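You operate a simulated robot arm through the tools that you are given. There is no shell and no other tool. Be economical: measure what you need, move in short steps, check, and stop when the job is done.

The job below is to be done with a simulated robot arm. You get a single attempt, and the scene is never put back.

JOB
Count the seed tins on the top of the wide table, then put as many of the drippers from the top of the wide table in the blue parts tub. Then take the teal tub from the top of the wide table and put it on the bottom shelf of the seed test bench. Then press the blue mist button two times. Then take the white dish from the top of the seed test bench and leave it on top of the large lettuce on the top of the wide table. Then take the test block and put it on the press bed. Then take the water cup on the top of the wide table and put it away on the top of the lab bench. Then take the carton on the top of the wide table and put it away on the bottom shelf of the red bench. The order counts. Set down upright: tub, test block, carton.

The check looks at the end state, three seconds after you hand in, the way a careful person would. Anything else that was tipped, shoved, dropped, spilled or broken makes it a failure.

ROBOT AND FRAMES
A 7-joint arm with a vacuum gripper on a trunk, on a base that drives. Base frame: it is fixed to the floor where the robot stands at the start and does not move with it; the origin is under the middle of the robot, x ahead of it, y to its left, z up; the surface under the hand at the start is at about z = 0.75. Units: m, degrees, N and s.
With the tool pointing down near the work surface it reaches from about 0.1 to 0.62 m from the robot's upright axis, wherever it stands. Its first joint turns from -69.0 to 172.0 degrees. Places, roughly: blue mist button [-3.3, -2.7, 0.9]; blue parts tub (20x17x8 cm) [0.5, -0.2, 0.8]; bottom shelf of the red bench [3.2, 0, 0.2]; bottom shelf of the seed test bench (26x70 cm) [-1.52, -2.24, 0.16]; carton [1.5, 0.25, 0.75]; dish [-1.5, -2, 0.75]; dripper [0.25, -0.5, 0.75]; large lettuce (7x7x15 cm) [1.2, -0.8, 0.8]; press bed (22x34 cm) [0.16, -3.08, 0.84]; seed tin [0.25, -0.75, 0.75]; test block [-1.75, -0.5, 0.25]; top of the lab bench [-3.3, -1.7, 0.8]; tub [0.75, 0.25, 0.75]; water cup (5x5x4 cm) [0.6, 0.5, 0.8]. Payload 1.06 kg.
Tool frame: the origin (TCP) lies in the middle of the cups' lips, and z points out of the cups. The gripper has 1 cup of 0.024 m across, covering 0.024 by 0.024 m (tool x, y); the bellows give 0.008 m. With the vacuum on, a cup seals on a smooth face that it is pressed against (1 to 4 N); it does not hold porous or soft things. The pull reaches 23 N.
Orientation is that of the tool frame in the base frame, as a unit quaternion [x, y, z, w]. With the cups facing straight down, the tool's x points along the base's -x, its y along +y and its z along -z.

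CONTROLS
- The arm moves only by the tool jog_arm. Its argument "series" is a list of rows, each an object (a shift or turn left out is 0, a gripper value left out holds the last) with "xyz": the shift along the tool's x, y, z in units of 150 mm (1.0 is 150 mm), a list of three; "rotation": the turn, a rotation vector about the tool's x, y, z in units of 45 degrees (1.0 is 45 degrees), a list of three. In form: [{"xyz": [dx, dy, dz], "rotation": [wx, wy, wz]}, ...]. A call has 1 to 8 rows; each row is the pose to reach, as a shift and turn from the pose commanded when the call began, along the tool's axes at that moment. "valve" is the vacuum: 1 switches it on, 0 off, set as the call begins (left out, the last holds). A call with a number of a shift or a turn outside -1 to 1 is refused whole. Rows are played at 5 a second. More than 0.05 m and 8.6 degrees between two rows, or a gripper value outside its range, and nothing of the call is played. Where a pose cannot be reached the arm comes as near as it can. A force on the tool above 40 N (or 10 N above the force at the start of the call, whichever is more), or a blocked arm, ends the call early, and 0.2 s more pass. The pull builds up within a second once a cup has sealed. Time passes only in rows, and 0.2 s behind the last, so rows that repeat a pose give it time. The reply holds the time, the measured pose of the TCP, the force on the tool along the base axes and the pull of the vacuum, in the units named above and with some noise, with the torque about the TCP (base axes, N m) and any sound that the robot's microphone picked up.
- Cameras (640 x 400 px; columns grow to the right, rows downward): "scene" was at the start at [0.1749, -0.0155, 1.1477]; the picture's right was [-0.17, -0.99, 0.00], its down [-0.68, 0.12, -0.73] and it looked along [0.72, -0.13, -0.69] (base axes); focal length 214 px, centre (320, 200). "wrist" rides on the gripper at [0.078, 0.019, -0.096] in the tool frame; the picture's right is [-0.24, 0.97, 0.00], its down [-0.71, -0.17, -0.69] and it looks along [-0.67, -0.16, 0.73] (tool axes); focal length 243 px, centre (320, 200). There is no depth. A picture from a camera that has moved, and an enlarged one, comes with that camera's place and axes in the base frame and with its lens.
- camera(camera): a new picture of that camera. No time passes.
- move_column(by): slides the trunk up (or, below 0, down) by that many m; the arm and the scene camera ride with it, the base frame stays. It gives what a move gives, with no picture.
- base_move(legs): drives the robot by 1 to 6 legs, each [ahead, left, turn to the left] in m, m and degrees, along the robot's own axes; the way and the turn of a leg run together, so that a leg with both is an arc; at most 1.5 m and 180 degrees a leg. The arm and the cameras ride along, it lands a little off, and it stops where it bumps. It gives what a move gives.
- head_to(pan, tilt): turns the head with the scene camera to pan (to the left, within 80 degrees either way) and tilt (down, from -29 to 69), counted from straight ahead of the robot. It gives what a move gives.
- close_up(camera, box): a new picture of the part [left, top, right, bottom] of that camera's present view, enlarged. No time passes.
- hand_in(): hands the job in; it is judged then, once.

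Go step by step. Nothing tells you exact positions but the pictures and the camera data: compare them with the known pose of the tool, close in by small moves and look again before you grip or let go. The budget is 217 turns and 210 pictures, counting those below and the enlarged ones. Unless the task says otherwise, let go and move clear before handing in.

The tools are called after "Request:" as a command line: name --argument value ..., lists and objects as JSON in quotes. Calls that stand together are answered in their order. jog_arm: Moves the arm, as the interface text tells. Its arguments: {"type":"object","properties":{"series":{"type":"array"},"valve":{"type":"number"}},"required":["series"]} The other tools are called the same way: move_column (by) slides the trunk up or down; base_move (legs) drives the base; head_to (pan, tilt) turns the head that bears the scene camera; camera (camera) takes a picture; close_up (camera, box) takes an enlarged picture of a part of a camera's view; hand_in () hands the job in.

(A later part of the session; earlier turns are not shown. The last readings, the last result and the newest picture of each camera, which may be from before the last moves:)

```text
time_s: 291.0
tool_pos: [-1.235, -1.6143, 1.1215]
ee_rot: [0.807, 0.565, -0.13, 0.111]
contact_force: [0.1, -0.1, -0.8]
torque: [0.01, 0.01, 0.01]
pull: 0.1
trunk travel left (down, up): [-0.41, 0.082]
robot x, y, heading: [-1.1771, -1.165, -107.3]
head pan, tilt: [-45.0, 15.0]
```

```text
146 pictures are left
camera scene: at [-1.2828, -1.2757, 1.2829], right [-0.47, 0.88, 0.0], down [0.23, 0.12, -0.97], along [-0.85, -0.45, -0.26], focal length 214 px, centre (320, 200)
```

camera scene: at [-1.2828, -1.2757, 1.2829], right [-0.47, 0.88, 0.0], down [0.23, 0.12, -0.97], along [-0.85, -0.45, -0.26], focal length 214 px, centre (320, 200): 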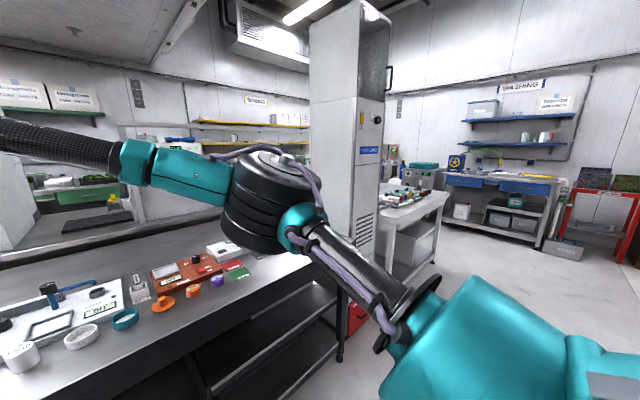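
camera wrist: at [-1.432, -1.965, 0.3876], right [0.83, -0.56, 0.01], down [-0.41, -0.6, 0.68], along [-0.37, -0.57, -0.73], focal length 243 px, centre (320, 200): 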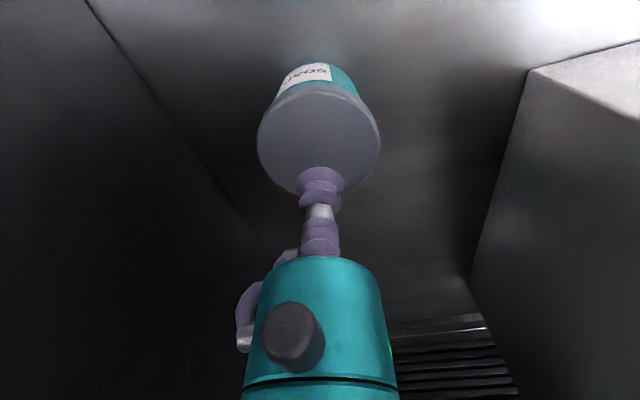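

The lab bench is the white table beyond the tall cabinet; the mist button should be to its left. I straighten the tool and drive further along.

Request:
jog_arm --series '[{"rotation": [0.015, 0.15, 0]}, {"rotation": [0.03, 0.3, 0]}, {"rotation": [0.04, 0.43, 0]}, {"rotation": [0.04, 0.43, 0]}]'

Request:
base_move --legs '[[0.286, -0.98, 0]]'

Request:
head_to --pan -20 --tilt 15

Request:
camera --camera "scene"

Request:
head_to --pan -60 --tilt 15

Request:
camera --camera "scene"

```text
time_s: 292.0
tool_pos: [-1.2353, -1.6145, 1.1205]
ee_rot: [0.82, 0.573, -0.002, 0.001]
contact_force: [-0.1, 0.3, 0.2]
torque: [0.0, 0.01, -0.01]
pull: 0.1
trunk travel left (down, up): [-0.41, 0.082]
robot x, y, heading: [-1.1765, -1.1629, -107.0]
head pan, tilt: [-45.0, 15.0]
```

```text
time_s: 300.9
tool_pos: [-2.2552, -1.6008, 1.1199]
ee_rot: [0.819, 0.574, -0.002, 0.002]
contact_force: [0.8, 0.8, -0.6]
torque: [-0.02, -0.01, -0.02]
pull: 0.1
trunk travel left (down, up): [-0.41, 0.082]
robot x, y, heading: [-2.1991, -1.1515, -107.0]
head pan, tilt: [-45.0, 15.0]
```

```text
time_s: 301.8
tool_pos: [-2.2537, -1.6008, 1.1191]
ee_rot: [0.819, 0.574, -0.002, 0.001]
contact_force: [0.6, 0.3, -0.1]
torque: [0.02, -0.02, -0.02]
pull: 0.0
trunk travel left (down, up): [-0.41, 0.082]
robot x, y, heading: [-2.1969, -1.1495, -107.1]
head pan, tilt: [-20.0, 15.0]
```

```text
145 pictures are left
camera scene: at [-2.2768, -1.2938, 1.283], right [-0.8, 0.6, 0.0], down [0.16, 0.21, -0.97], along [-0.58, -0.77, -0.26], focal length 214 px, centre (320, 200)
```

scene: 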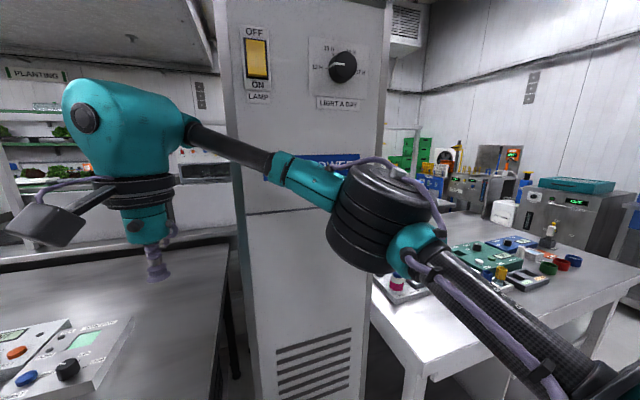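

```text
time_s: 302.9
tool_pos: [-2.2545, -1.6001, 1.1185]
ee_rot: [0.819, 0.574, -0.002, 0.002]
contact_force: [-0.2, -0.1, 0.5]
torque: [0.01, -0.02, 0.0]
pull: 0.1
trunk travel left (down, up): [-0.41, 0.082]
robot x, y, heading: [-2.1963, -1.1532, -107.3]
head pan, tilt: [-60.0, 15.0]
```

```text
144 pictures are left
camera scene: at [-2.3116, -1.2403, 1.283], right [-0.23, 0.97, 0.0], down [0.25, 0.06, -0.97], along [-0.94, -0.22, -0.26], focal length 214 px, centre (320, 200)
```

scene: 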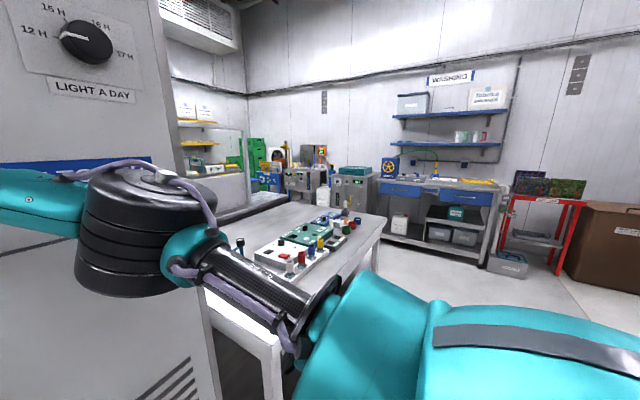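

The button is hidden behind the tall cabinet from here. I drive further past it and look back.

Request:
base_move --legs '[[-0.2, -0.3, 0], [0, -0.6, 0]]'

Request:
head_to --pan 0 --tilt 15

Request:
camera --camera "scene"

```text
time_s: 311.5
tool_pos: [-3.0584, -1.1504, 1.1199]
ee_rot: [0.817, 0.577, -0.002, 0.002]
contact_force: [1.2, -0.1, -0.2]
torque: [0.0, -0.01, -0.03]
pull: 0.1
trunk travel left (down, up): [-0.41, 0.082]
robot x, y, heading: [-3.0055, -0.7047, -106.6]
head pan, tilt: [-60.0, 15.0]
```

```text
time_s: 312.8
tool_pos: [-3.0584, -1.1505, 1.1207]
ee_rot: [0.817, 0.577, -0.002, 0.0]
contact_force: [0.0, 0.8, -0.5]
torque: [-0.04, 0.0, 0.03]
pull: 0.1
trunk travel left (down, up): [-0.41, 0.082]
robot x, y, heading: [-3.0064, -0.7036, -106.3]
head pan, tilt: [0.0, 15.0]
```

```text
143 pictures are left
camera scene: at [-3.0542, -0.8582, 1.283], right [-0.96, 0.29, 0.0], down [0.07, 0.25, -0.97], along [-0.28, -0.93, -0.26], focal length 214 px, centre (320, 200)
```

scene: 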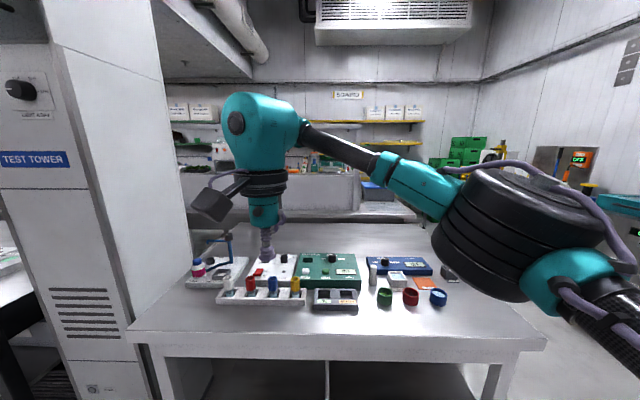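

Request:
close_up --camera "scene" --box '[170, 130, 430, 250]'

Request:
camera --camera "wrist"

```text
2.46 times, centred on (300, 190) of scene
camera zoom: at [-3.0542, -0.8582, 1.283], right [-0.96, 0.29, 0.0], down [0.07, 0.25, -0.97], along [-0.28, -0.93, -0.26], focal length 528 px, centre (369, 225)
```

zoom: 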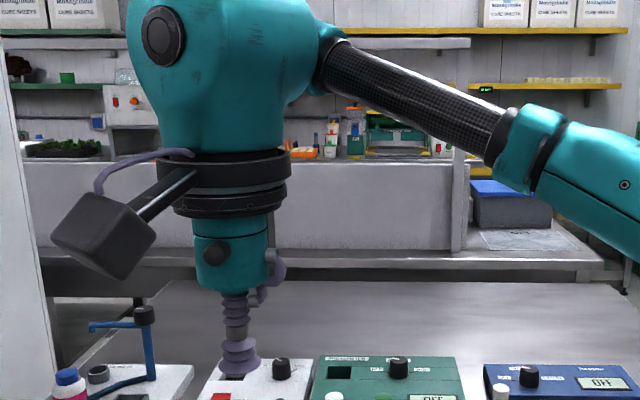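

```text
141 pictures are left
camera wrist: at [-3.0137, -1.0832, 1.2139], right [0.84, -0.55, 0.0], down [-0.4, -0.61, 0.69], along [-0.38, -0.58, -0.73], focal length 243 px, centre (320, 200)
```

wrist: 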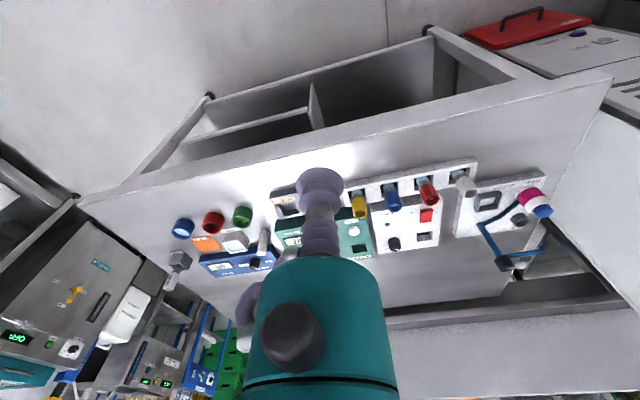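

Request:
jog_arm --series '[{"xyz": [-0.1, 0.25, 0]}, {"xyz": [-0.2, 0.5, 0]}, {"xyz": [-0.2, 0.75, 0]}, {"xyz": [-0.2, 1.0, 0]}]'

Request:
close_up --camera "scene" --box '[170, 110, 430, 270]'

```text
time_s: 313.8
tool_pos: [-2.9754, -1.1935, 1.1133]
ee_rot: [0.817, 0.577, -0.002, 0.003]
contact_force: [0.4, 0.2, -0.2]
torque: [0.03, 0.04, -0.02]
pull: 0.1
out of reach, approached as far as the arm can: row 3, 4
trunk travel left (down, up): [-0.41, 0.082]
robot x, y, heading: [-3.0093, -0.6979, -106.5]
head pan, tilt: [0.0, 15.0]
```

```text
2.46 times, centred on (300, 190) of scene
camera zoom: at [-3.054, -0.8582, 1.283], right [-0.96, 0.29, 0.0], down [0.07, 0.25, -0.97], along [-0.28, -0.93, -0.26], focal length 528 px, centre (369, 225)
```

zoom: 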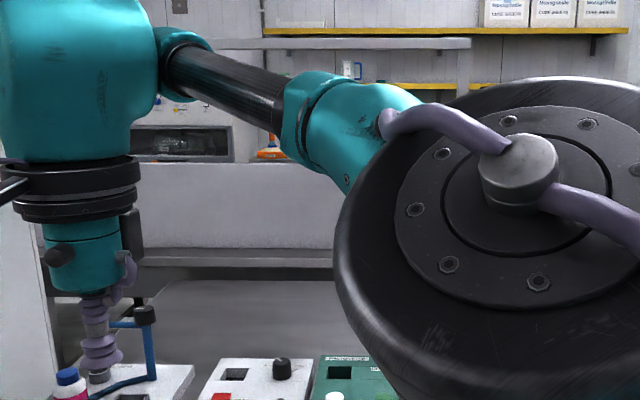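

No button on this face; it should be behind the low partition. I put the arm back and look at both ends for the way round.

Request:
jog_arm --series '[{"xyz": [0.1, -0.25, 0]}, {"xyz": [0.2, -0.5, 0]}, {"xyz": [0.2, -0.62, 0]}]'

Request:
base_move --legs '[[0, -0.5, 0]]'

Request:
head_to --pan -10 --tilt 20

Request:
camera --camera "scene"

Request:
head_to --pan -55 --tilt 20

Request:
camera --camera "scene"

```text
time_s: 314.6
tool_pos: [-3.0542, -1.1353, 1.1128]
ee_rot: [0.817, 0.577, -0.002, 0.002]
contact_force: [0.3, 0.4, 0.5]
torque: [0.02, 0.02, 0.0]
pull: 0.1
trunk travel left (down, up): [-0.41, 0.082]
robot x, y, heading: [-3.0069, -0.7002, -106.5]
head pan, tilt: [0.0, 15.0]
```

```text
time_s: 319.4
tool_pos: [-3.5267, -0.9947, 1.1121]
ee_rot: [0.816, 0.579, -0.003, 0.001]
contact_force: [0.4, -0.1, 0.4]
torque: [-0.03, -0.03, 0.0]
pull: 0.1
trunk travel left (down, up): [-0.41, 0.082]
robot x, y, heading: [-3.4785, -0.5608, -106.6]
head pan, tilt: [0.0, 15.0]
```

```text
time_s: 320.1
tool_pos: [-3.5259, -0.9959, 1.1133]
ee_rot: [0.815, 0.579, -0.002, 0.002]
contact_force: [0.9, -0.5, -0.1]
torque: [-0.01, 0.01, 0.03]
pull: 0.0
trunk travel left (down, up): [-0.41, 0.082]
robot x, y, heading: [-3.4788, -0.5615, -106.4]
head pan, tilt: [-10.0, 20.0]
```

```text
139 pictures are left
camera scene: at [-3.5431, -0.7118, 1.2748], right [-0.9, 0.44, 0.0], down [0.15, 0.31, -0.94], along [-0.42, -0.84, -0.34], focal length 214 px, centre (320, 200)
```

scene: 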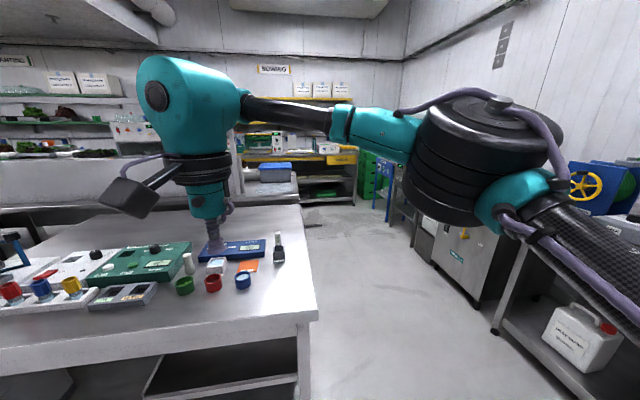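

```text
time_s: 321.3
tool_pos: [-3.5262, -0.9943, 1.1124]
ee_rot: [0.816, 0.579, -0.002, 0.001]
contact_force: [0.8, -1.3, -0.6]
torque: [-0.02, 0.01, -0.01]
pull: 0.1
trunk travel left (down, up): [-0.41, 0.082]
robot x, y, heading: [-3.4775, -0.5613, -106.5]
head pan, tilt: [-55.0, 20.0]
```

```text
138 pictures are left
camera scene: at [-3.59, -0.6582, 1.2748], right [-0.32, 0.95, 0.0], down [0.32, 0.11, -0.94], along [-0.89, -0.3, -0.34], focal length 214 px, centre (320, 200)
```

scene: 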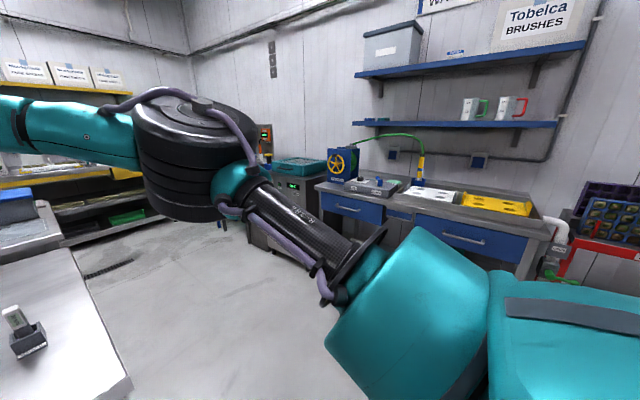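

There is an aisle past the right end of the lab bench. I drive along it.

Request:
base_move --legs '[[0, -0.72, 0], [1.0, 0, 0]]'

Request:
head_to --pan 40 --tilt 15

Request:
camera --camera "scene"

Request:
head_to --pan 0 --tilt 20

Request:
camera --camera "scene"

```text
time_s: 332.9
tool_pos: [-4.5021, -1.7519, 1.1128]
ee_rot: [0.815, 0.579, -0.002, 0.002]
contact_force: [-0.6, -0.3, 0.6]
torque: [-0.01, 0.01, -0.01]
pull: 0.1
trunk travel left (down, up): [-0.41, 0.082]
robot x, y, heading: [-4.4549, -1.3179, -106.5]
head pan, tilt: [-55.0, 20.0]
```

```text
time_s: 334.6
tool_pos: [-4.5037, -1.7534, 1.1131]
ee_rot: [0.815, 0.579, -0.002, 0.001]
contact_force: [0.2, -0.3, -1.1]
torque: [0.0, 0.0, 0.02]
pull: 0.1
trunk travel left (down, up): [-0.41, 0.082]
robot x, y, heading: [-4.4536, -1.3206, -106.3]
head pan, tilt: [40.0, 15.0]
```

```text
137 pictures are left
camera scene: at [-4.4411, -1.471, 1.283], right [-0.92, -0.4, 0.0], down [-0.1, 0.24, -0.97], along [0.39, -0.88, -0.26], focal length 214 px, centre (320, 200)
```

scene: 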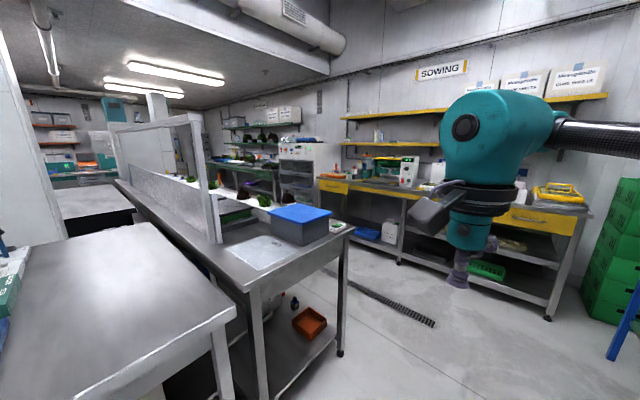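

```text
time_s: 335.6
tool_pos: [-4.5021, -1.7529, 1.1127]
ee_rot: [0.815, 0.579, -0.002, 0.001]
contact_force: [-1.0, 0.4, 0.3]
torque: [0.01, 0.01, -0.08]
pull: 0.0
trunk travel left (down, up): [-0.41, 0.082]
robot x, y, heading: [-4.4563, -1.3155, -106.2]
head pan, tilt: [0.0, 20.0]
```

```text
136 pictures are left
camera scene: at [-4.5047, -1.4748, 1.2748], right [-0.96, 0.28, 0.0], down [0.1, 0.33, -0.94], along [-0.26, -0.9, -0.34], focal length 214 px, centre (320, 200)
```

scene: 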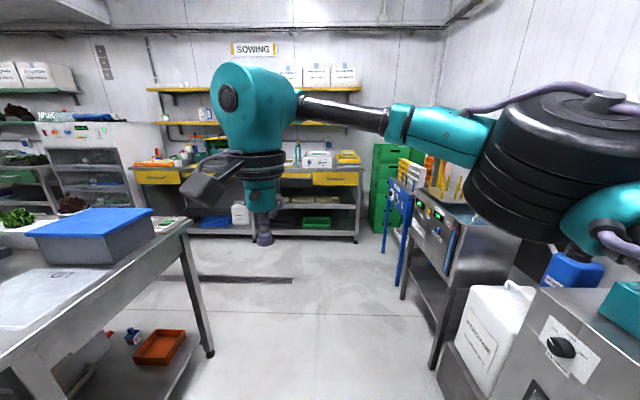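

Request:
base_move --legs '[[1.4, 0, 0], [0, 0, 89]]'

Request:
head_to --pan 30 --tilt 15

Request:
camera --camera "scene"

```text
time_s: 346.4
tool_pos: [-4.4176, -2.718, 1.1127]
ee_rot: [0.182, 0.983, 0.0, 0.002]
contact_force: [0.5, -0.6, 0.2]
torque: [0.01, 0.0, 0.0]
pull: 0.1
trunk travel left (down, up): [-0.41, 0.082]
robot x, y, heading: [-4.8535, -2.6583, -18.0]
head pan, tilt: [0.0, 20.0]
```

```text
time_s: 347.3
tool_pos: [-4.4169, -2.7168, 1.1132]
ee_rot: [0.182, 0.983, -0.001, 0.003]
contact_force: [0.3, 0.3, -0.1]
torque: [0.01, -0.02, -0.03]
pull: 0.0
trunk travel left (down, up): [-0.41, 0.082]
robot x, y, heading: [-4.8488, -2.6577, -18.0]
head pan, tilt: [30.0, 15.0]
```

```text
135 pictures are left
camera scene: at [-4.6958, -2.6615, 1.2829], right [0.21, -0.98, 0.0], down [-0.25, -0.05, -0.97], along [0.94, 0.2, -0.26], focal length 214 px, centre (320, 200)
```

scene: 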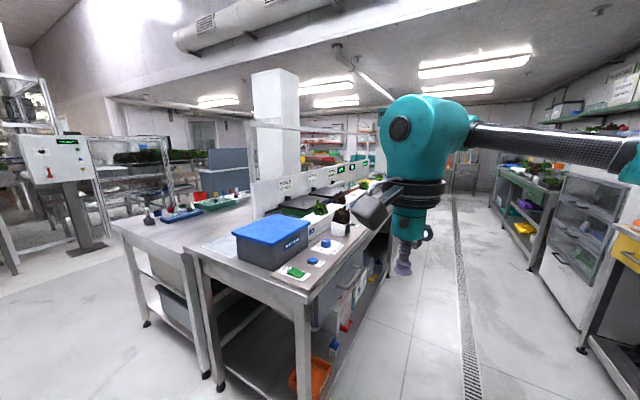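

Request:
close_up --camera "scene" --box '[220, 130, 420, 290]'

```text
2.50 times, centred on (320, 210) of scene
camera zoom: at [-4.6958, -2.6615, 1.2829], right [0.21, -0.98, 0.0], down [-0.25, -0.05, -0.97], along [0.94, 0.2, -0.26], focal length 536 px, centre (320, 175)
```

zoom: 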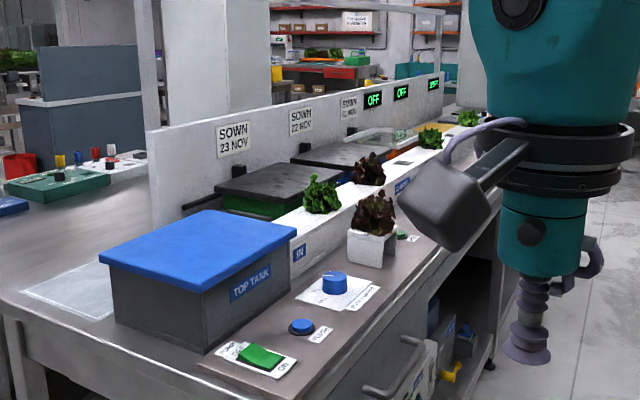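

Request:
base_move --legs '[[0.9, -0.22, 0]]'

Request:
head_to --pan 50 --tilt 30

Request:
camera --camera "scene"

```text
time_s: 352.2
tool_pos: [-3.6235, -3.2117, 1.1137]
ee_rot: [0.185, 0.983, 0.0, 0.002]
contact_force: [0.1, 0.2, 0.1]
torque: [0.02, 0.01, 0.0]
pull: 0.1
trunk travel left (down, up): [-0.41, 0.082]
robot x, y, heading: [-4.0593, -3.1463, -18.5]
head pan, tilt: [30.0, 15.0]
```

```text
time_s: 353.1
tool_pos: [-3.623, -3.2116, 1.1126]
ee_rot: [0.185, 0.983, 0.0, 0.002]
contact_force: [-0.8, 0.0, 0.1]
torque: [-0.01, 0.04, -0.01]
pull: 0.1
trunk travel left (down, up): [-0.41, 0.082]
robot x, y, heading: [-4.053, -3.1469, -18.2]
head pan, tilt: [50.0, 30.0]
```

```text
133 pictures are left
camera scene: at [-3.9156, -3.1251, 1.2588], right [0.52, -0.85, 0.0], down [-0.43, -0.26, -0.87], along [0.74, 0.45, -0.5], focal length 214 px, centre (320, 200)
```

scene: 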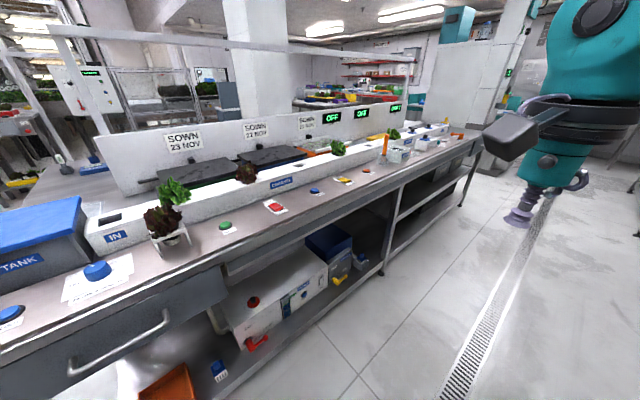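

Request:
close_up --camera "scene" --box '[190, 130, 430, 250]'

```text
2.67 times, centred on (310, 190) of scene
camera zoom: at [-3.9156, -3.1251, 1.2588], right [0.52, -0.85, 0.0], down [-0.43, -0.26, -0.87], along [0.74, 0.45, -0.5], focal length 572 px, centre (347, 227)
```

zoom: 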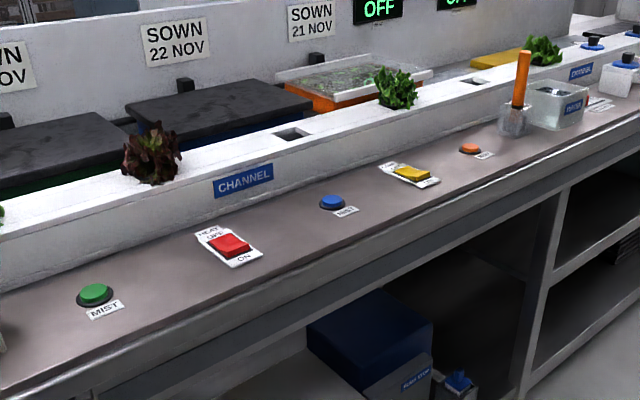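

The blue button labelled MIST is at about (-3.30, -2.73, 0.88), facing up. I drive up to it.

Request:
close_up --camera "scene" --box '[290, 170, 350, 210]'

Request:
base_move --legs '[[0.52, 0.1, 0], [0, 0, 60]]'

Request:
camera --camera "wrist"

```text
10.00 times, centred on (320, 190) of scene
camera zoom: at [-3.9156, -3.1251, 1.2588], right [0.52, -0.85, 0.0], down [-0.43, -0.26, -0.87], along [0.74, 0.45, -0.5], focal length 2145 px, centre (320, 300)
```

zoom: 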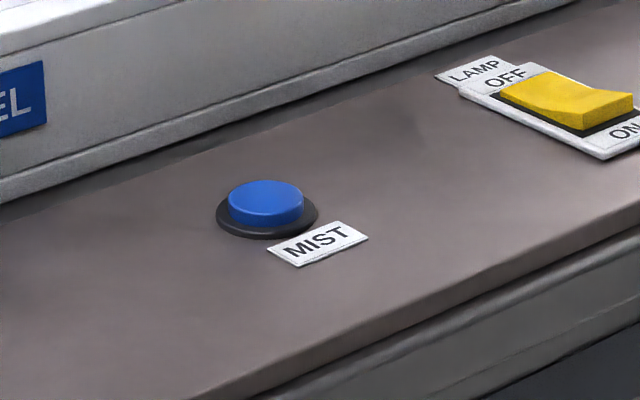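

```text
time_s: 358.8
tool_pos: [-3.2598, -2.8725, 1.1122]
ee_rot: [-0.333, 0.943, 0.001, 0.002]
contact_force: [-0.5, -0.3, -0.3]
torque: [0.02, 0.02, -0.02]
pull: 0.1
trunk travel left (down, up): [-0.41, 0.082]
robot x, y, heading: [-3.5295, -3.218, 41.9]
head pan, tilt: [50.0, 30.0]
```

```text
130 pictures are left
camera wrist: at [-3.3331, -2.9075, 1.207], right [-0.43, 0.9, 0.0], down [0.66, 0.31, 0.69], along [0.62, 0.3, -0.72], focal length 243 px, centre (320, 200)
```

wrist: 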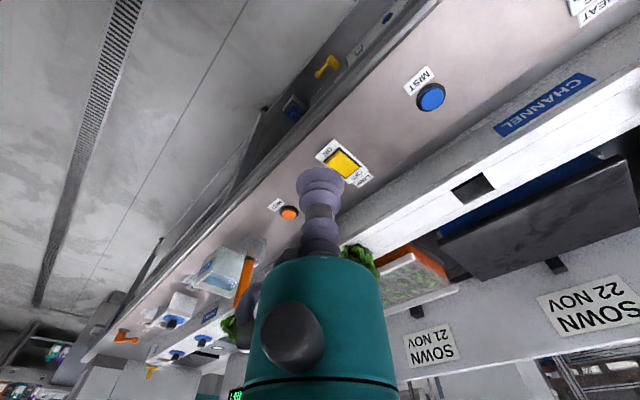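

Request:
jog_arm --series '[{"xyz": [-0.15, 0.25, 0]}, {"xyz": [-0.3, 0.5, 0]}, {"xyz": [-0.45, 0.75, 0]}, {"xyz": [-0.527, 0.907, 0.2]}, {"xyz": [-0.527, 0.907, 0.5]}, {"xyz": [-0.527, 0.907, 0.8]}, {"xyz": [-0.527, 0.907, 1.0]}, {"xyz": [-0.527, 0.907, 1.0]}]'

Request:
camera --camera "wrist"

```text
time_s: 360.6
tool_pos: [-3.2733, -2.7587, 0.9833]
ee_rot: [-0.334, 0.943, 0.002, 0.003]
contact_force: [0.5, 0.5, 0.1]
torque: [0.0, -0.03, 0.0]
pull: 0.0
out of reach, approached as far as the arm can: row 3, 4, 5, 6, 7, 8
trunk travel left (down, up): [-0.41, 0.082]
robot x, y, heading: [-3.5274, -3.2176, 41.9]
head pan, tilt: [50.0, 30.0]
```

```text
129 pictures are left
camera wrist: at [-3.3461, -2.7947, 1.0782], right [-0.43, 0.9, 0.0], down [0.66, 0.31, 0.69], along [0.62, 0.3, -0.72], focal length 243 px, centre (320, 200)
```

wrist: 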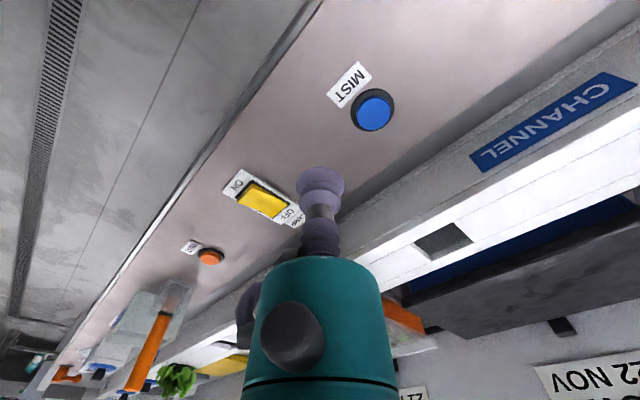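

Request:
base_move --legs '[[0.03, 0.06, 0]]'

Request:
camera --camera "wrist"

```text
time_s: 361.8
tool_pos: [-3.2915, -2.6951, 0.9852]
ee_rot: [-0.334, 0.943, 0.001, 0.002]
contact_force: [-0.7, 0.0, 0.0]
torque: [-0.03, 0.01, 0.01]
pull: 0.0
trunk travel left (down, up): [-0.41, 0.082]
robot x, y, heading: [-3.5452, -3.1531, 42.0]
head pan, tilt: [50.0, 30.0]
```

```text
128 pictures are left
camera wrist: at [-3.3643, -2.7296, 1.0784], right [-0.43, 0.9, 0.0], down [0.66, 0.31, 0.69], along [0.62, 0.3, -0.72], focal length 243 px, centre (320, 200)
```

wrist: 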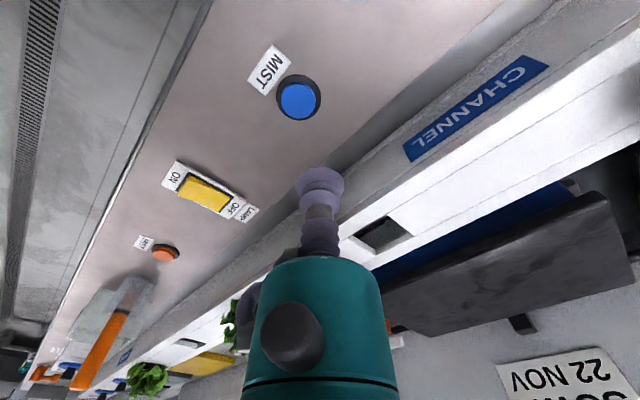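

Request:
jog_arm --series '[{"xyz": [0.042, -0.12, 0]}, {"xyz": [0.042, -0.12, 0.25]}, {"xyz": [0.042, -0.12, 0.5]}, {"xyz": [0.042, -0.12, 0.6]}, {"xyz": [0.042, -0.12, 0.6]}]'

Request:
camera --camera "wrist"

```text
time_s: 363.0
tool_pos: [-3.2848, -2.7115, 0.8948]
ee_rot: [-0.334, 0.942, 0.002, 0.003]
contact_force: [-0.2, -0.1, -0.7]
torque: [-0.03, 0.03, -0.04]
pull: 0.0
trunk travel left (down, up): [-0.41, 0.082]
robot x, y, heading: [-3.5488, -3.152, 42.1]
head pan, tilt: [50.0, 30.0]
```

```text
127 pictures are left
camera wrist: at [-3.3573, -2.7468, 0.9884], right [-0.43, 0.9, 0.0], down [0.66, 0.31, 0.69], along [0.62, 0.3, -0.72], focal length 243 px, centre (320, 200)
```

wrist: 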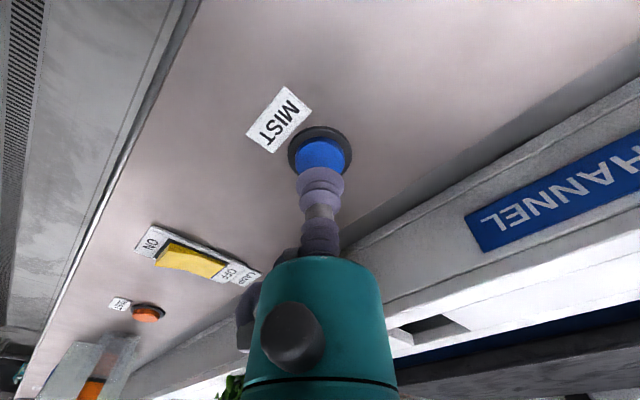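

Request:
jog_arm --series '[{"xyz": [0, 0, 0.1]}, {"xyz": [0, 0, 0.15]}, {"xyz": [0, 0, 0.18]}]' --valve 0

```text
time_s: 363.8
tool_pos: [-3.2841, -2.7118, 0.8668]
ee_rot: [-0.334, 0.943, 0.002, 0.003]
contact_force: [-0.3, 0.4, 0.3]
torque: [0.0, -0.02, 0.01]
pull: 0.0
trunk travel left (down, up): [-0.41, 0.082]
robot x, y, heading: [-3.5507, -3.156, 41.9]
head pan, tilt: [50.0, 30.0]
```

Request:
jog_arm --series '[{"xyz": [0, 0, 0.02]}, {"xyz": [0, 0, 0.04]}, {"xyz": [0, 0, 0.06]}]'

Request:
close_up --camera "wrist" --box '[240, 90, 400, 210]'

```text
time_s: 364.6
tool_pos: [-3.2852, -2.7125, 0.8584]
ee_rot: [-0.333, 0.943, 0.002, 0.003]
contact_force: [0.6, 2.0, 4.5]
torque: [-0.02, 0.05, -0.02]
pull: 0.2
trunk travel left (down, up): [-0.41, 0.082]
robot x, y, heading: [-3.547, -3.1535, 41.7]
head pan, tilt: [50.0, 30.0]
heard: click
```

```text
3.33 times, centred on (320, 150) of wrist
camera zoom: at [-3.3574, -2.7474, 0.9531], right [-0.43, 0.9, 0.0], down [0.66, 0.31, 0.69], along [0.62, 0.3, -0.72], focal length 809 px, centre (320, 367)
```

zoom: 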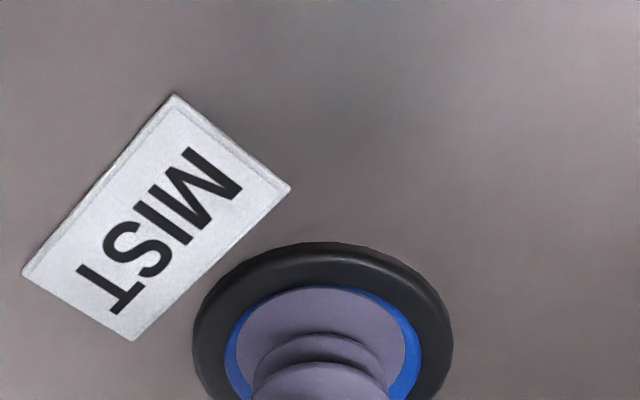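

One click. I lift clear, then press a second time.

Request:
jog_arm --series '[{"xyz": [0, 0, -0.1]}, {"xyz": [0, 0, -0.2]}, {"xyz": [0, 0, -0.2]}]'

Request:
jog_arm --series '[{"xyz": [0, 0, 0.1]}, {"xyz": [0, 0, 0.16]}, {"xyz": [0, 0, 0.18]}, {"xyz": [0, 0, 0.2]}, {"xyz": [0, 0, 0.2]}]'

Request:
jog_arm --series '[{"xyz": [0, 0, -0.15]}, {"xyz": [0, 0, -0.4]}, {"xyz": [0, 0, -0.7]}, {"xyz": [0, 0, -1]}]'

Request:
camera --camera "scene"

```text
time_s: 365.4
tool_pos: [-3.2861, -2.7131, 0.8892]
ee_rot: [-0.333, 0.943, 0.001, 0.003]
contact_force: [0.3, 0.3, 0.4]
torque: [0.0, 0.0, -0.04]
pull: 0.2
trunk travel left (down, up): [-0.41, 0.082]
robot x, y, heading: [-3.5441, -3.1509, 42.0]
head pan, tilt: [50.0, 30.0]
```

```text
time_s: 366.6
tool_pos: [-3.2864, -2.7123, 0.8587]
ee_rot: [-0.334, 0.943, 0.002, 0.003]
contact_force: [-0.7, -0.5, 5.5]
torque: [-0.01, -0.03, 0.02]
pull: 0.1
trunk travel left (down, up): [-0.41, 0.082]
robot x, y, heading: [-3.5495, -3.1516, 41.8]
head pan, tilt: [50.0, 30.0]
heard: click
```

```text
time_s: 367.6
tool_pos: [-3.2852, -2.7139, 1.0098]
ee_rot: [-0.334, 0.943, 0.001, 0.002]
contact_force: [0.3, -0.8, -0.2]
torque: [0.01, 0.01, 0.01]
pull: 0.1
trunk travel left (down, up): [-0.41, 0.082]
robot x, y, heading: [-3.5459, -3.1519, 42.1]
head pan, tilt: [50.0, 30.0]
```

```text
125 pictures are left
camera scene: at [-3.5015, -3.0175, 1.2588], right [1.0, 0.03, 0.0], down [0.02, -0.5, -0.87], along [-0.03, 0.87, -0.5], focal length 214 px, centre (320, 200)
```

scene: 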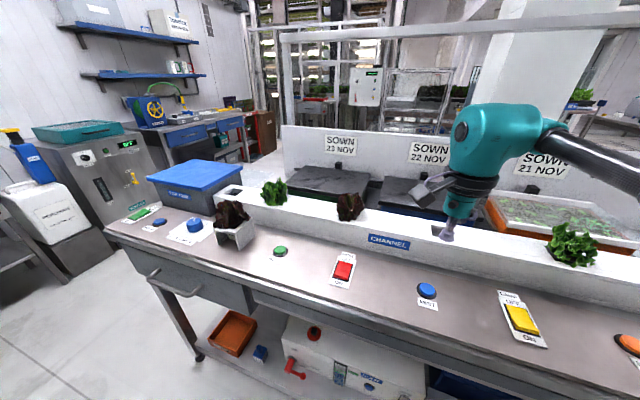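

Two clicks heard. Next is the white dish, so I drive back the way I came, to the front of the seed test bench.

Request:
jog_arm --series '[{"xyz": [0.1, -0.15, -0.3]}, {"xyz": [0.2, -0.3, -0.6]}, {"xyz": [0.3, -0.45, -0.7]}]'

Request:
base_move --legs '[[0, 0, -60], [-1.39, 0.05, 0], [0, 0, -88.5], [-1.4, 0, 0], [-1.0, 0, 0]]'

```text
refused: row 1 steps farther than a row can; nothing moved
```

```text
time_s: 392.3
tool_pos: [-4.1822, -0.8748, 1.0097]
ee_rot: [0.814, 0.581, -0.001, 0.002]
contact_force: [-0.1, 0.3, -0.5]
torque: [-0.01, 0.01, 0.03]
pull: 0.0
trunk travel left (down, up): [-0.41, 0.082]
robot x, y, heading: [-4.1907, -0.362, -106.0]
head pan, tilt: [50.0, 30.0]
```

Request:
jog_arm --series '[{"xyz": [0.1, -0.1, -0.25]}, {"xyz": [0.2, -0.2, -0.5]}, {"xyz": [0.3, -0.3, -0.7]}]'

Request:
base_move --legs '[[-0.078, 1.215, 0], [0.24, 0.9, 0], [0.1, 0.914, 0]]'

Request:
head_to --pan 0 --tilt 45

Request:
camera --camera "scene"

Request:
camera --camera "wrist"

```text
time_s: 393.1
tool_pos: [-4.2105, -0.8148, 1.1146]
ee_rot: [0.814, 0.581, -0.003, 0.002]
contact_force: [-0.3, 0.6, 0.2]
torque: [-0.01, 0.06, -0.06]
pull: 0.0
trunk travel left (down, up): [-0.41, 0.082]
robot x, y, heading: [-4.1933, -0.3591, -105.9]
head pan, tilt: [50.0, 30.0]
```

```text
time_s: 419.9
tool_pos: [-1.3734, -1.9196, 1.1142]
ee_rot: [0.813, 0.582, -0.002, 0.002]
contact_force: [0.2, -0.3, 0.2]
torque: [-0.01, 0.0, -0.02]
pull: 0.1
trunk travel left (down, up): [-0.41, 0.082]
robot x, y, heading: [-1.3637, -1.4632, -105.7]
head pan, tilt: [50.0, 30.0]
```

```text
time_s: 421.1
tool_pos: [-1.3736, -1.9187, 1.1138]
ee_rot: [0.813, 0.583, -0.002, 0.003]
contact_force: [0.4, -0.7, 0.4]
torque: [0.01, -0.02, 0.01]
pull: 0.1
trunk travel left (down, up): [-0.41, 0.082]
robot x, y, heading: [-1.3588, -1.4681, -105.8]
head pan, tilt: [0.0, 45.0]
```

```text
124 pictures are left
camera scene: at [-1.4024, -1.6117, 1.2362], right [-0.96, 0.27, 0.0], down [0.19, 0.68, -0.71], along [-0.19, -0.68, -0.71], focal length 214 px, centre (320, 200)
```

scene: 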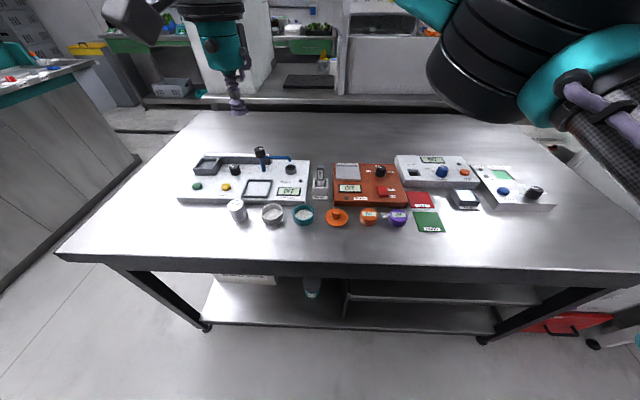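

```text
123 pictures are left
camera wrist: at [-1.3295, -1.8503, 1.2084], right [0.85, -0.53, 0.0], down [-0.39, -0.61, 0.69], along [-0.37, -0.58, -0.72], focal length 243 px, centre (320, 200)
```

wrist: 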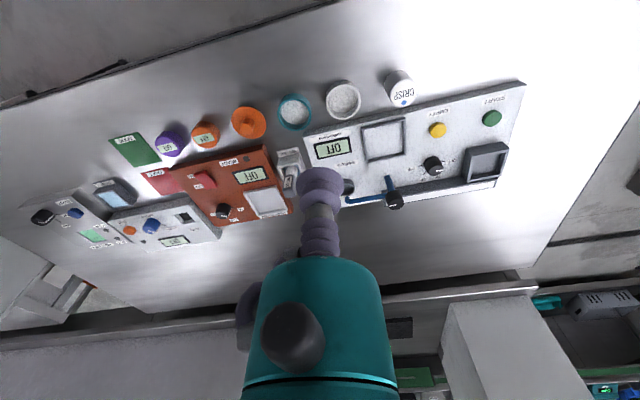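

Request:
close_up --camera "wrist" --box '[270, 60, 430, 160]'

Request:
close_up --camera "scene" --box '[220, 180, 340, 255]'

```text
4.00 times, centred on (350, 110) of wrist
camera zoom: at [-1.3295, -1.8503, 1.2084], right [0.85, -0.53, 0.0], down [-0.39, -0.61, 0.69], along [-0.37, -0.58, -0.72], focal length 970 px, centre (200, 560)
```

zoom: 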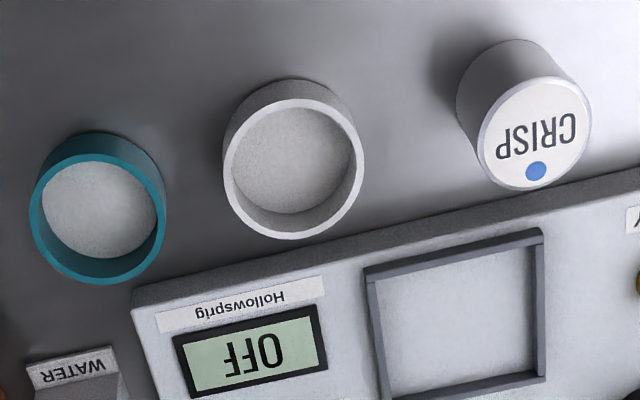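

```text
5.33 times, centred on (280, 218) of scene
camera zoom: at [-1.4024, -1.6117, 1.2362], right [-0.96, 0.27, 0.0], down [0.19, 0.68, -0.71], along [-0.19, -0.68, -0.71], focal length 1144 px, centre (533, 107)
```

zoom: 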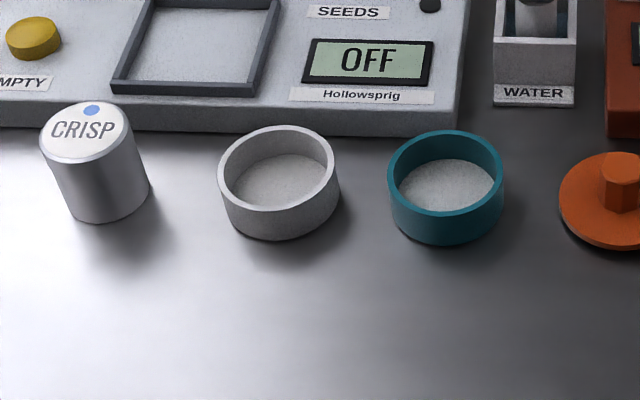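

The white dish is an open cup, about 6.5 cm wide, at about (-1.385, -2.0), with its rim near z 0.82. I go above it and look again.

Request:
jog_arm --series '[{"xyz": [-0.2, 0.04, 0.15]}, {"xyz": [-0.4, 0.08, 0.35]}, {"xyz": [-0.553, 0.117, 0.6]}, {"xyz": [-0.553, 0.117, 0.85]}, {"xyz": [-0.553, 0.117, 1.0]}, {"xyz": [-0.553, 0.117, 1.0]}]'

Request:
camera --camera "wrist"

```text
time_s: 422.5
tool_pos: [-1.3829, -2.0032, 0.9642]
ee_rot: [0.813, 0.582, -0.001, 0.002]
contact_force: [0.7, -0.3, 0.0]
torque: [-0.02, 0.02, 0.02]
pull: 0.0
trunk travel left (down, up): [-0.41, 0.082]
robot x, y, heading: [-1.3568, -1.465, -106.1]
head pan, tilt: [0.0, 45.0]
```

```text
120 pictures are left
camera wrist: at [-1.3396, -1.9359, 1.0583], right [0.85, -0.53, 0.0], down [-0.39, -0.61, 0.69], along [-0.37, -0.58, -0.72], focal length 243 px, centre (320, 200)
```

wrist: 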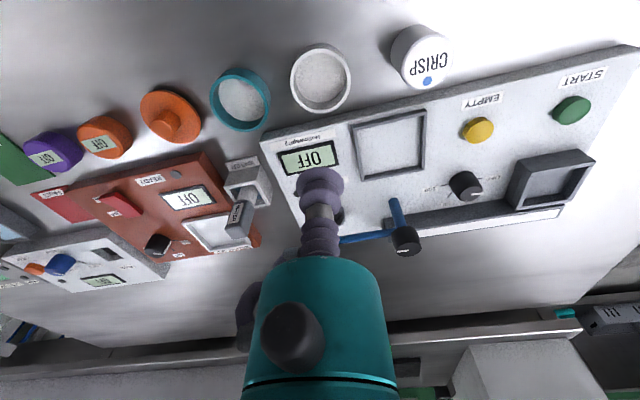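

Request:
jog_arm --series '[{"xyz": [0.084, 0.02, 0.25]}, {"xyz": [0.084, 0.02, 0.5]}, {"xyz": [0.084, 0.02, 0.65]}, {"xyz": [0.084, 0.02, 0.65]}]'

Request:
camera --camera "wrist"

Request:
close_up --camera "wrist" --box '[240, 80, 400, 200]'

```text
time_s: 423.5
tool_pos: [-1.3779, -1.9936, 0.8672]
ee_rot: [0.813, 0.583, -0.002, 0.001]
contact_force: [0.5, 0.8, -0.5]
torque: [0.04, -0.01, -0.02]
pull: 0.2
trunk travel left (down, up): [-0.41, 0.082]
robot x, y, heading: [-1.3589, -1.4688, -105.7]
head pan, tilt: [0.0, 45.0]
```

```text
119 pictures are left
camera wrist: at [-1.333, -1.9249, 0.9614], right [0.85, -0.53, 0.0], down [-0.39, -0.61, 0.69], along [-0.37, -0.58, -0.72], focal length 243 px, centre (320, 200)
```

wrist: 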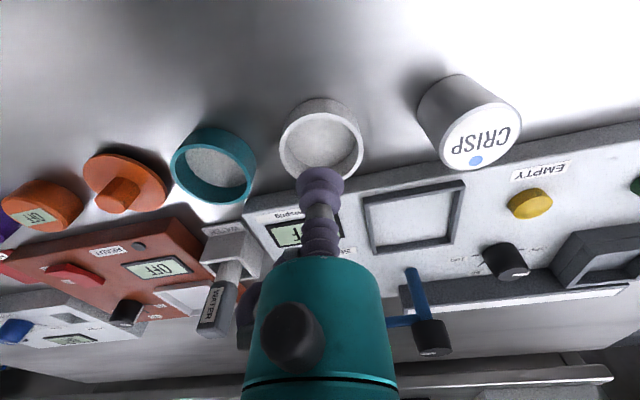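

```text
3.33 times, centred on (320, 140) of wrist
camera zoom: at [-1.333, -1.9249, 0.9614], right [0.85, -0.53, 0.0], down [-0.39, -0.61, 0.69], along [-0.37, -0.58, -0.72], focal length 809 px, centre (320, 400)
```

zoom: 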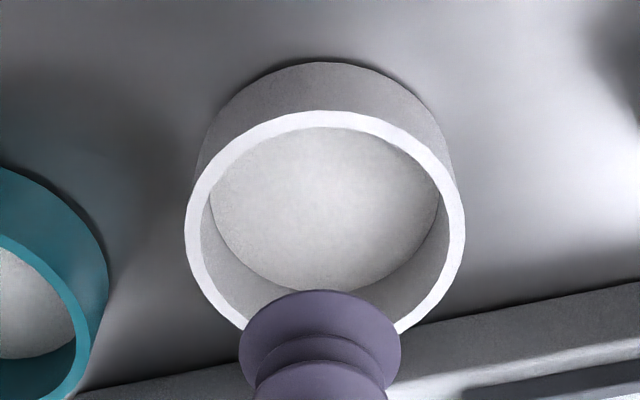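

I descend inside the dish with the vacuum on and see if its floor seals.

Request:
jog_arm --series '[{"xyz": [0, 0, 0.15]}, {"xyz": [0, 0, 0.25]}, {"xyz": [0, 0, 0.31]}, {"xyz": [0, 0, 0.34]}, {"xyz": [0, 0, 0.34]}]' --valve 1

Request:
close_up --camera "wrist" --box '[240, 80, 400, 200]'

```text
time_s: 424.7
tool_pos: [-1.3753, -1.9935, 0.8169]
ee_rot: [0.813, 0.583, -0.001, 0.003]
contact_force: [-0.2, 0.1, -0.6]
torque: [0.02, -0.01, 0.01]
pull: 0.1
trunk travel left (down, up): [-0.41, 0.082]
robot x, y, heading: [-1.3618, -1.4682, -106.0]
head pan, tilt: [0.0, 45.0]
```

```text
3.33 times, centred on (320, 140) of wrist
camera zoom: at [-1.3325, -1.9249, 0.9104], right [0.85, -0.53, 0.0], down [-0.39, -0.61, 0.69], along [-0.37, -0.58, -0.72], focal length 809 px, centre (320, 400)
```

zoom: 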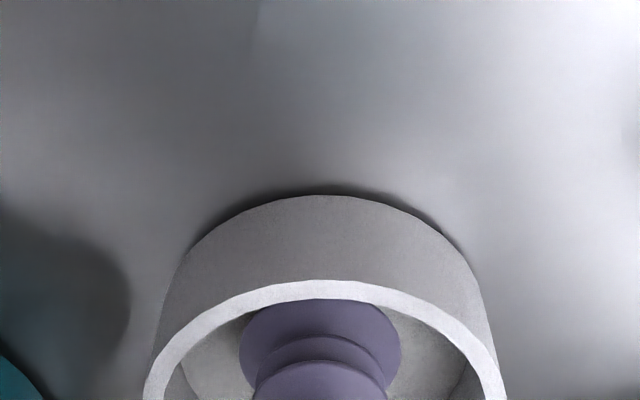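

Well centred; I go on down in small steps.

Request:
jog_arm --series '[{"xyz": [0, 0, 0.03]}, {"xyz": [0, 0, 0.05]}, {"xyz": [0, 0, 0.07]}, {"xyz": [0, 0, 0.07]}]'

```text
time_s: 425.7
tool_pos: [-1.3777, -1.994, 0.805]
ee_rot: [0.813, 0.583, -0.001, 0.001]
contact_force: [0.2, 0.5, -0.4]
torque: [0.07, 0.02, -0.04]
pull: 23.4
trunk travel left (down, up): [-0.41, 0.082]
robot x, y, heading: [-1.3599, -1.465, -105.9]
head pan, tilt: [0.0, 45.0]
```

The floor sealed. I lift the dish.

Request:
jog_arm --series '[{"xyz": [0, 0, -0.15]}, {"xyz": [0, 0, -0.4]}, {"xyz": [0, 0, -0.7]}, {"xyz": [0, 0, -1.0]}]'

Request:
jog_arm --series '[{"xyz": [0.1, 0, -0.25]}, {"xyz": [0.2, 0, -0.5]}, {"xyz": [0.3, 0, -0.75]}, {"xyz": [0.4, 0, -1.0]}]'

Request:
camera --camera "wrist"

```text
time_s: 426.7
tool_pos: [-1.376, -1.9931, 0.9563]
ee_rot: [0.813, 0.583, -0.002, 0.002]
contact_force: [0.1, 0.7, -0.4]
torque: [0.05, 0.0, 0.0]
pull: 23.4
trunk travel left (down, up): [-0.41, 0.082]
robot x, y, heading: [-1.3586, -1.4649, -105.8]
head pan, tilt: [0.0, 45.0]
```

```text
time_s: 427.7
tool_pos: [-1.3572, -1.9337, 1.1049]
ee_rot: [0.812, 0.583, -0.001, 0.002]
contact_force: [0.3, -0.7, -1.2]
torque: [0.02, 0.02, -0.02]
pull: 23.0
trunk travel left (down, up): [-0.41, 0.082]
robot x, y, heading: [-1.3586, -1.4653, -105.9]
head pan, tilt: [0.0, 45.0]
```

```text
116 pictures are left
camera wrist: at [-1.3136, -1.8658, 1.1993], right [0.85, -0.53, 0.0], down [-0.39, -0.61, 0.69], along [-0.37, -0.58, -0.72], focal length 243 px, centre (320, 200)
```

wrist: 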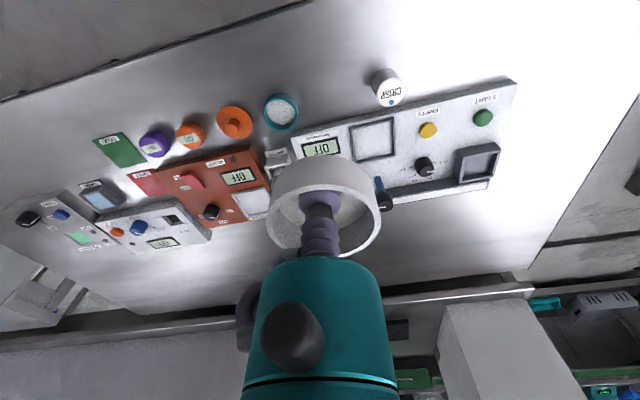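

Holding the dish. I carry it east to the aisle end of the wide table, near the large lettuce.

Request:
base_move --legs '[[-0.15, 0, 0], [0, 0, 106], [1.49, -0.1, 0], [1.48, -0.02, 0]]'

Request:
base_move --legs '[[0, 0, 80], [0, 0, 80]]'

Request:
head_to --pan 0 --tilt 35

Request:
camera --camera "scene"

Request:
camera --camera "wrist"

```text
time_s: 447.5
tool_pos: [2.1118, -1.3043, 1.1046]
ee_rot: [0.025, 1.0, 0.001, 0.003]
contact_force: [-0.2, 0.1, -0.8]
torque: [-0.02, 0.01, 0.03]
pull: 22.8
trunk travel left (down, up): [-0.41, 0.082]
robot x, y, heading: [1.6631, -1.4322, 0.1]
head pan, tilt: [0.0, 45.0]
```

```text
time_s: 454.7
tool_pos: [1.1921, -1.3944, 1.1048]
ee_rot: [0.979, -0.206, -0.002, 0.0]
contact_force: [0.2, 0.5, -0.6]
torque: [0.0, -0.01, -0.02]
pull: 22.6
trunk travel left (down, up): [-0.41, 0.082]
robot x, y, heading: [1.6574, -1.4342, 159.4]
head pan, tilt: [0.0, 45.0]
```

```text
time_s: 455.4
tool_pos: [1.1932, -1.3941, 1.1046]
ee_rot: [0.979, -0.206, -0.003, 0.001]
contact_force: [-0.1, -0.4, 0.1]
torque: [-0.05, -0.05, 0.01]
pull: 23.5
trunk travel left (down, up): [-0.41, 0.082]
robot x, y, heading: [1.6582, -1.4379, 159.4]
head pan, tilt: [0.0, 35.0]
```

```text
115 pictures are left
camera scene: at [1.5109, -1.3794, 1.2509], right [0.35, 0.94, 0.0], down [0.54, -0.2, -0.82], along [-0.77, 0.29, -0.57], focal length 214 px, centre (320, 200)
```

scene: 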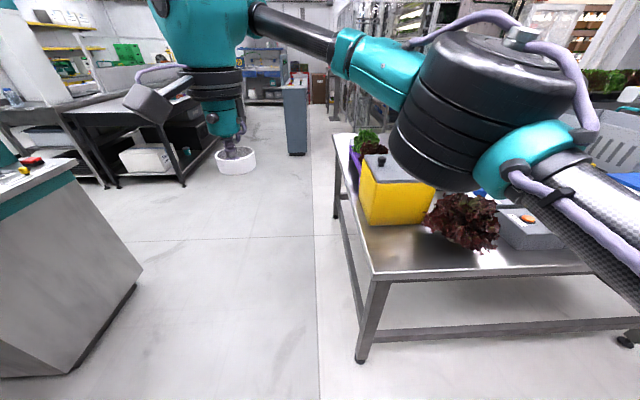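

```text
114 pictures are left
camera wrist: at [1.2585, -1.4437, 1.1988], right [-0.61, -0.8, 0.0], down [-0.58, 0.44, 0.69], along [-0.55, 0.42, -0.72], focal length 243 px, centre (320, 200)
```

wrist: 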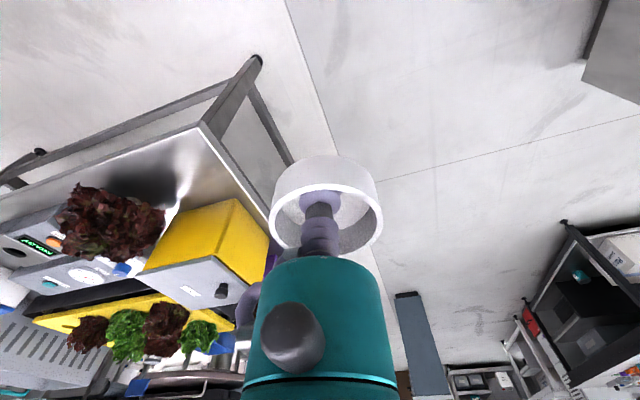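

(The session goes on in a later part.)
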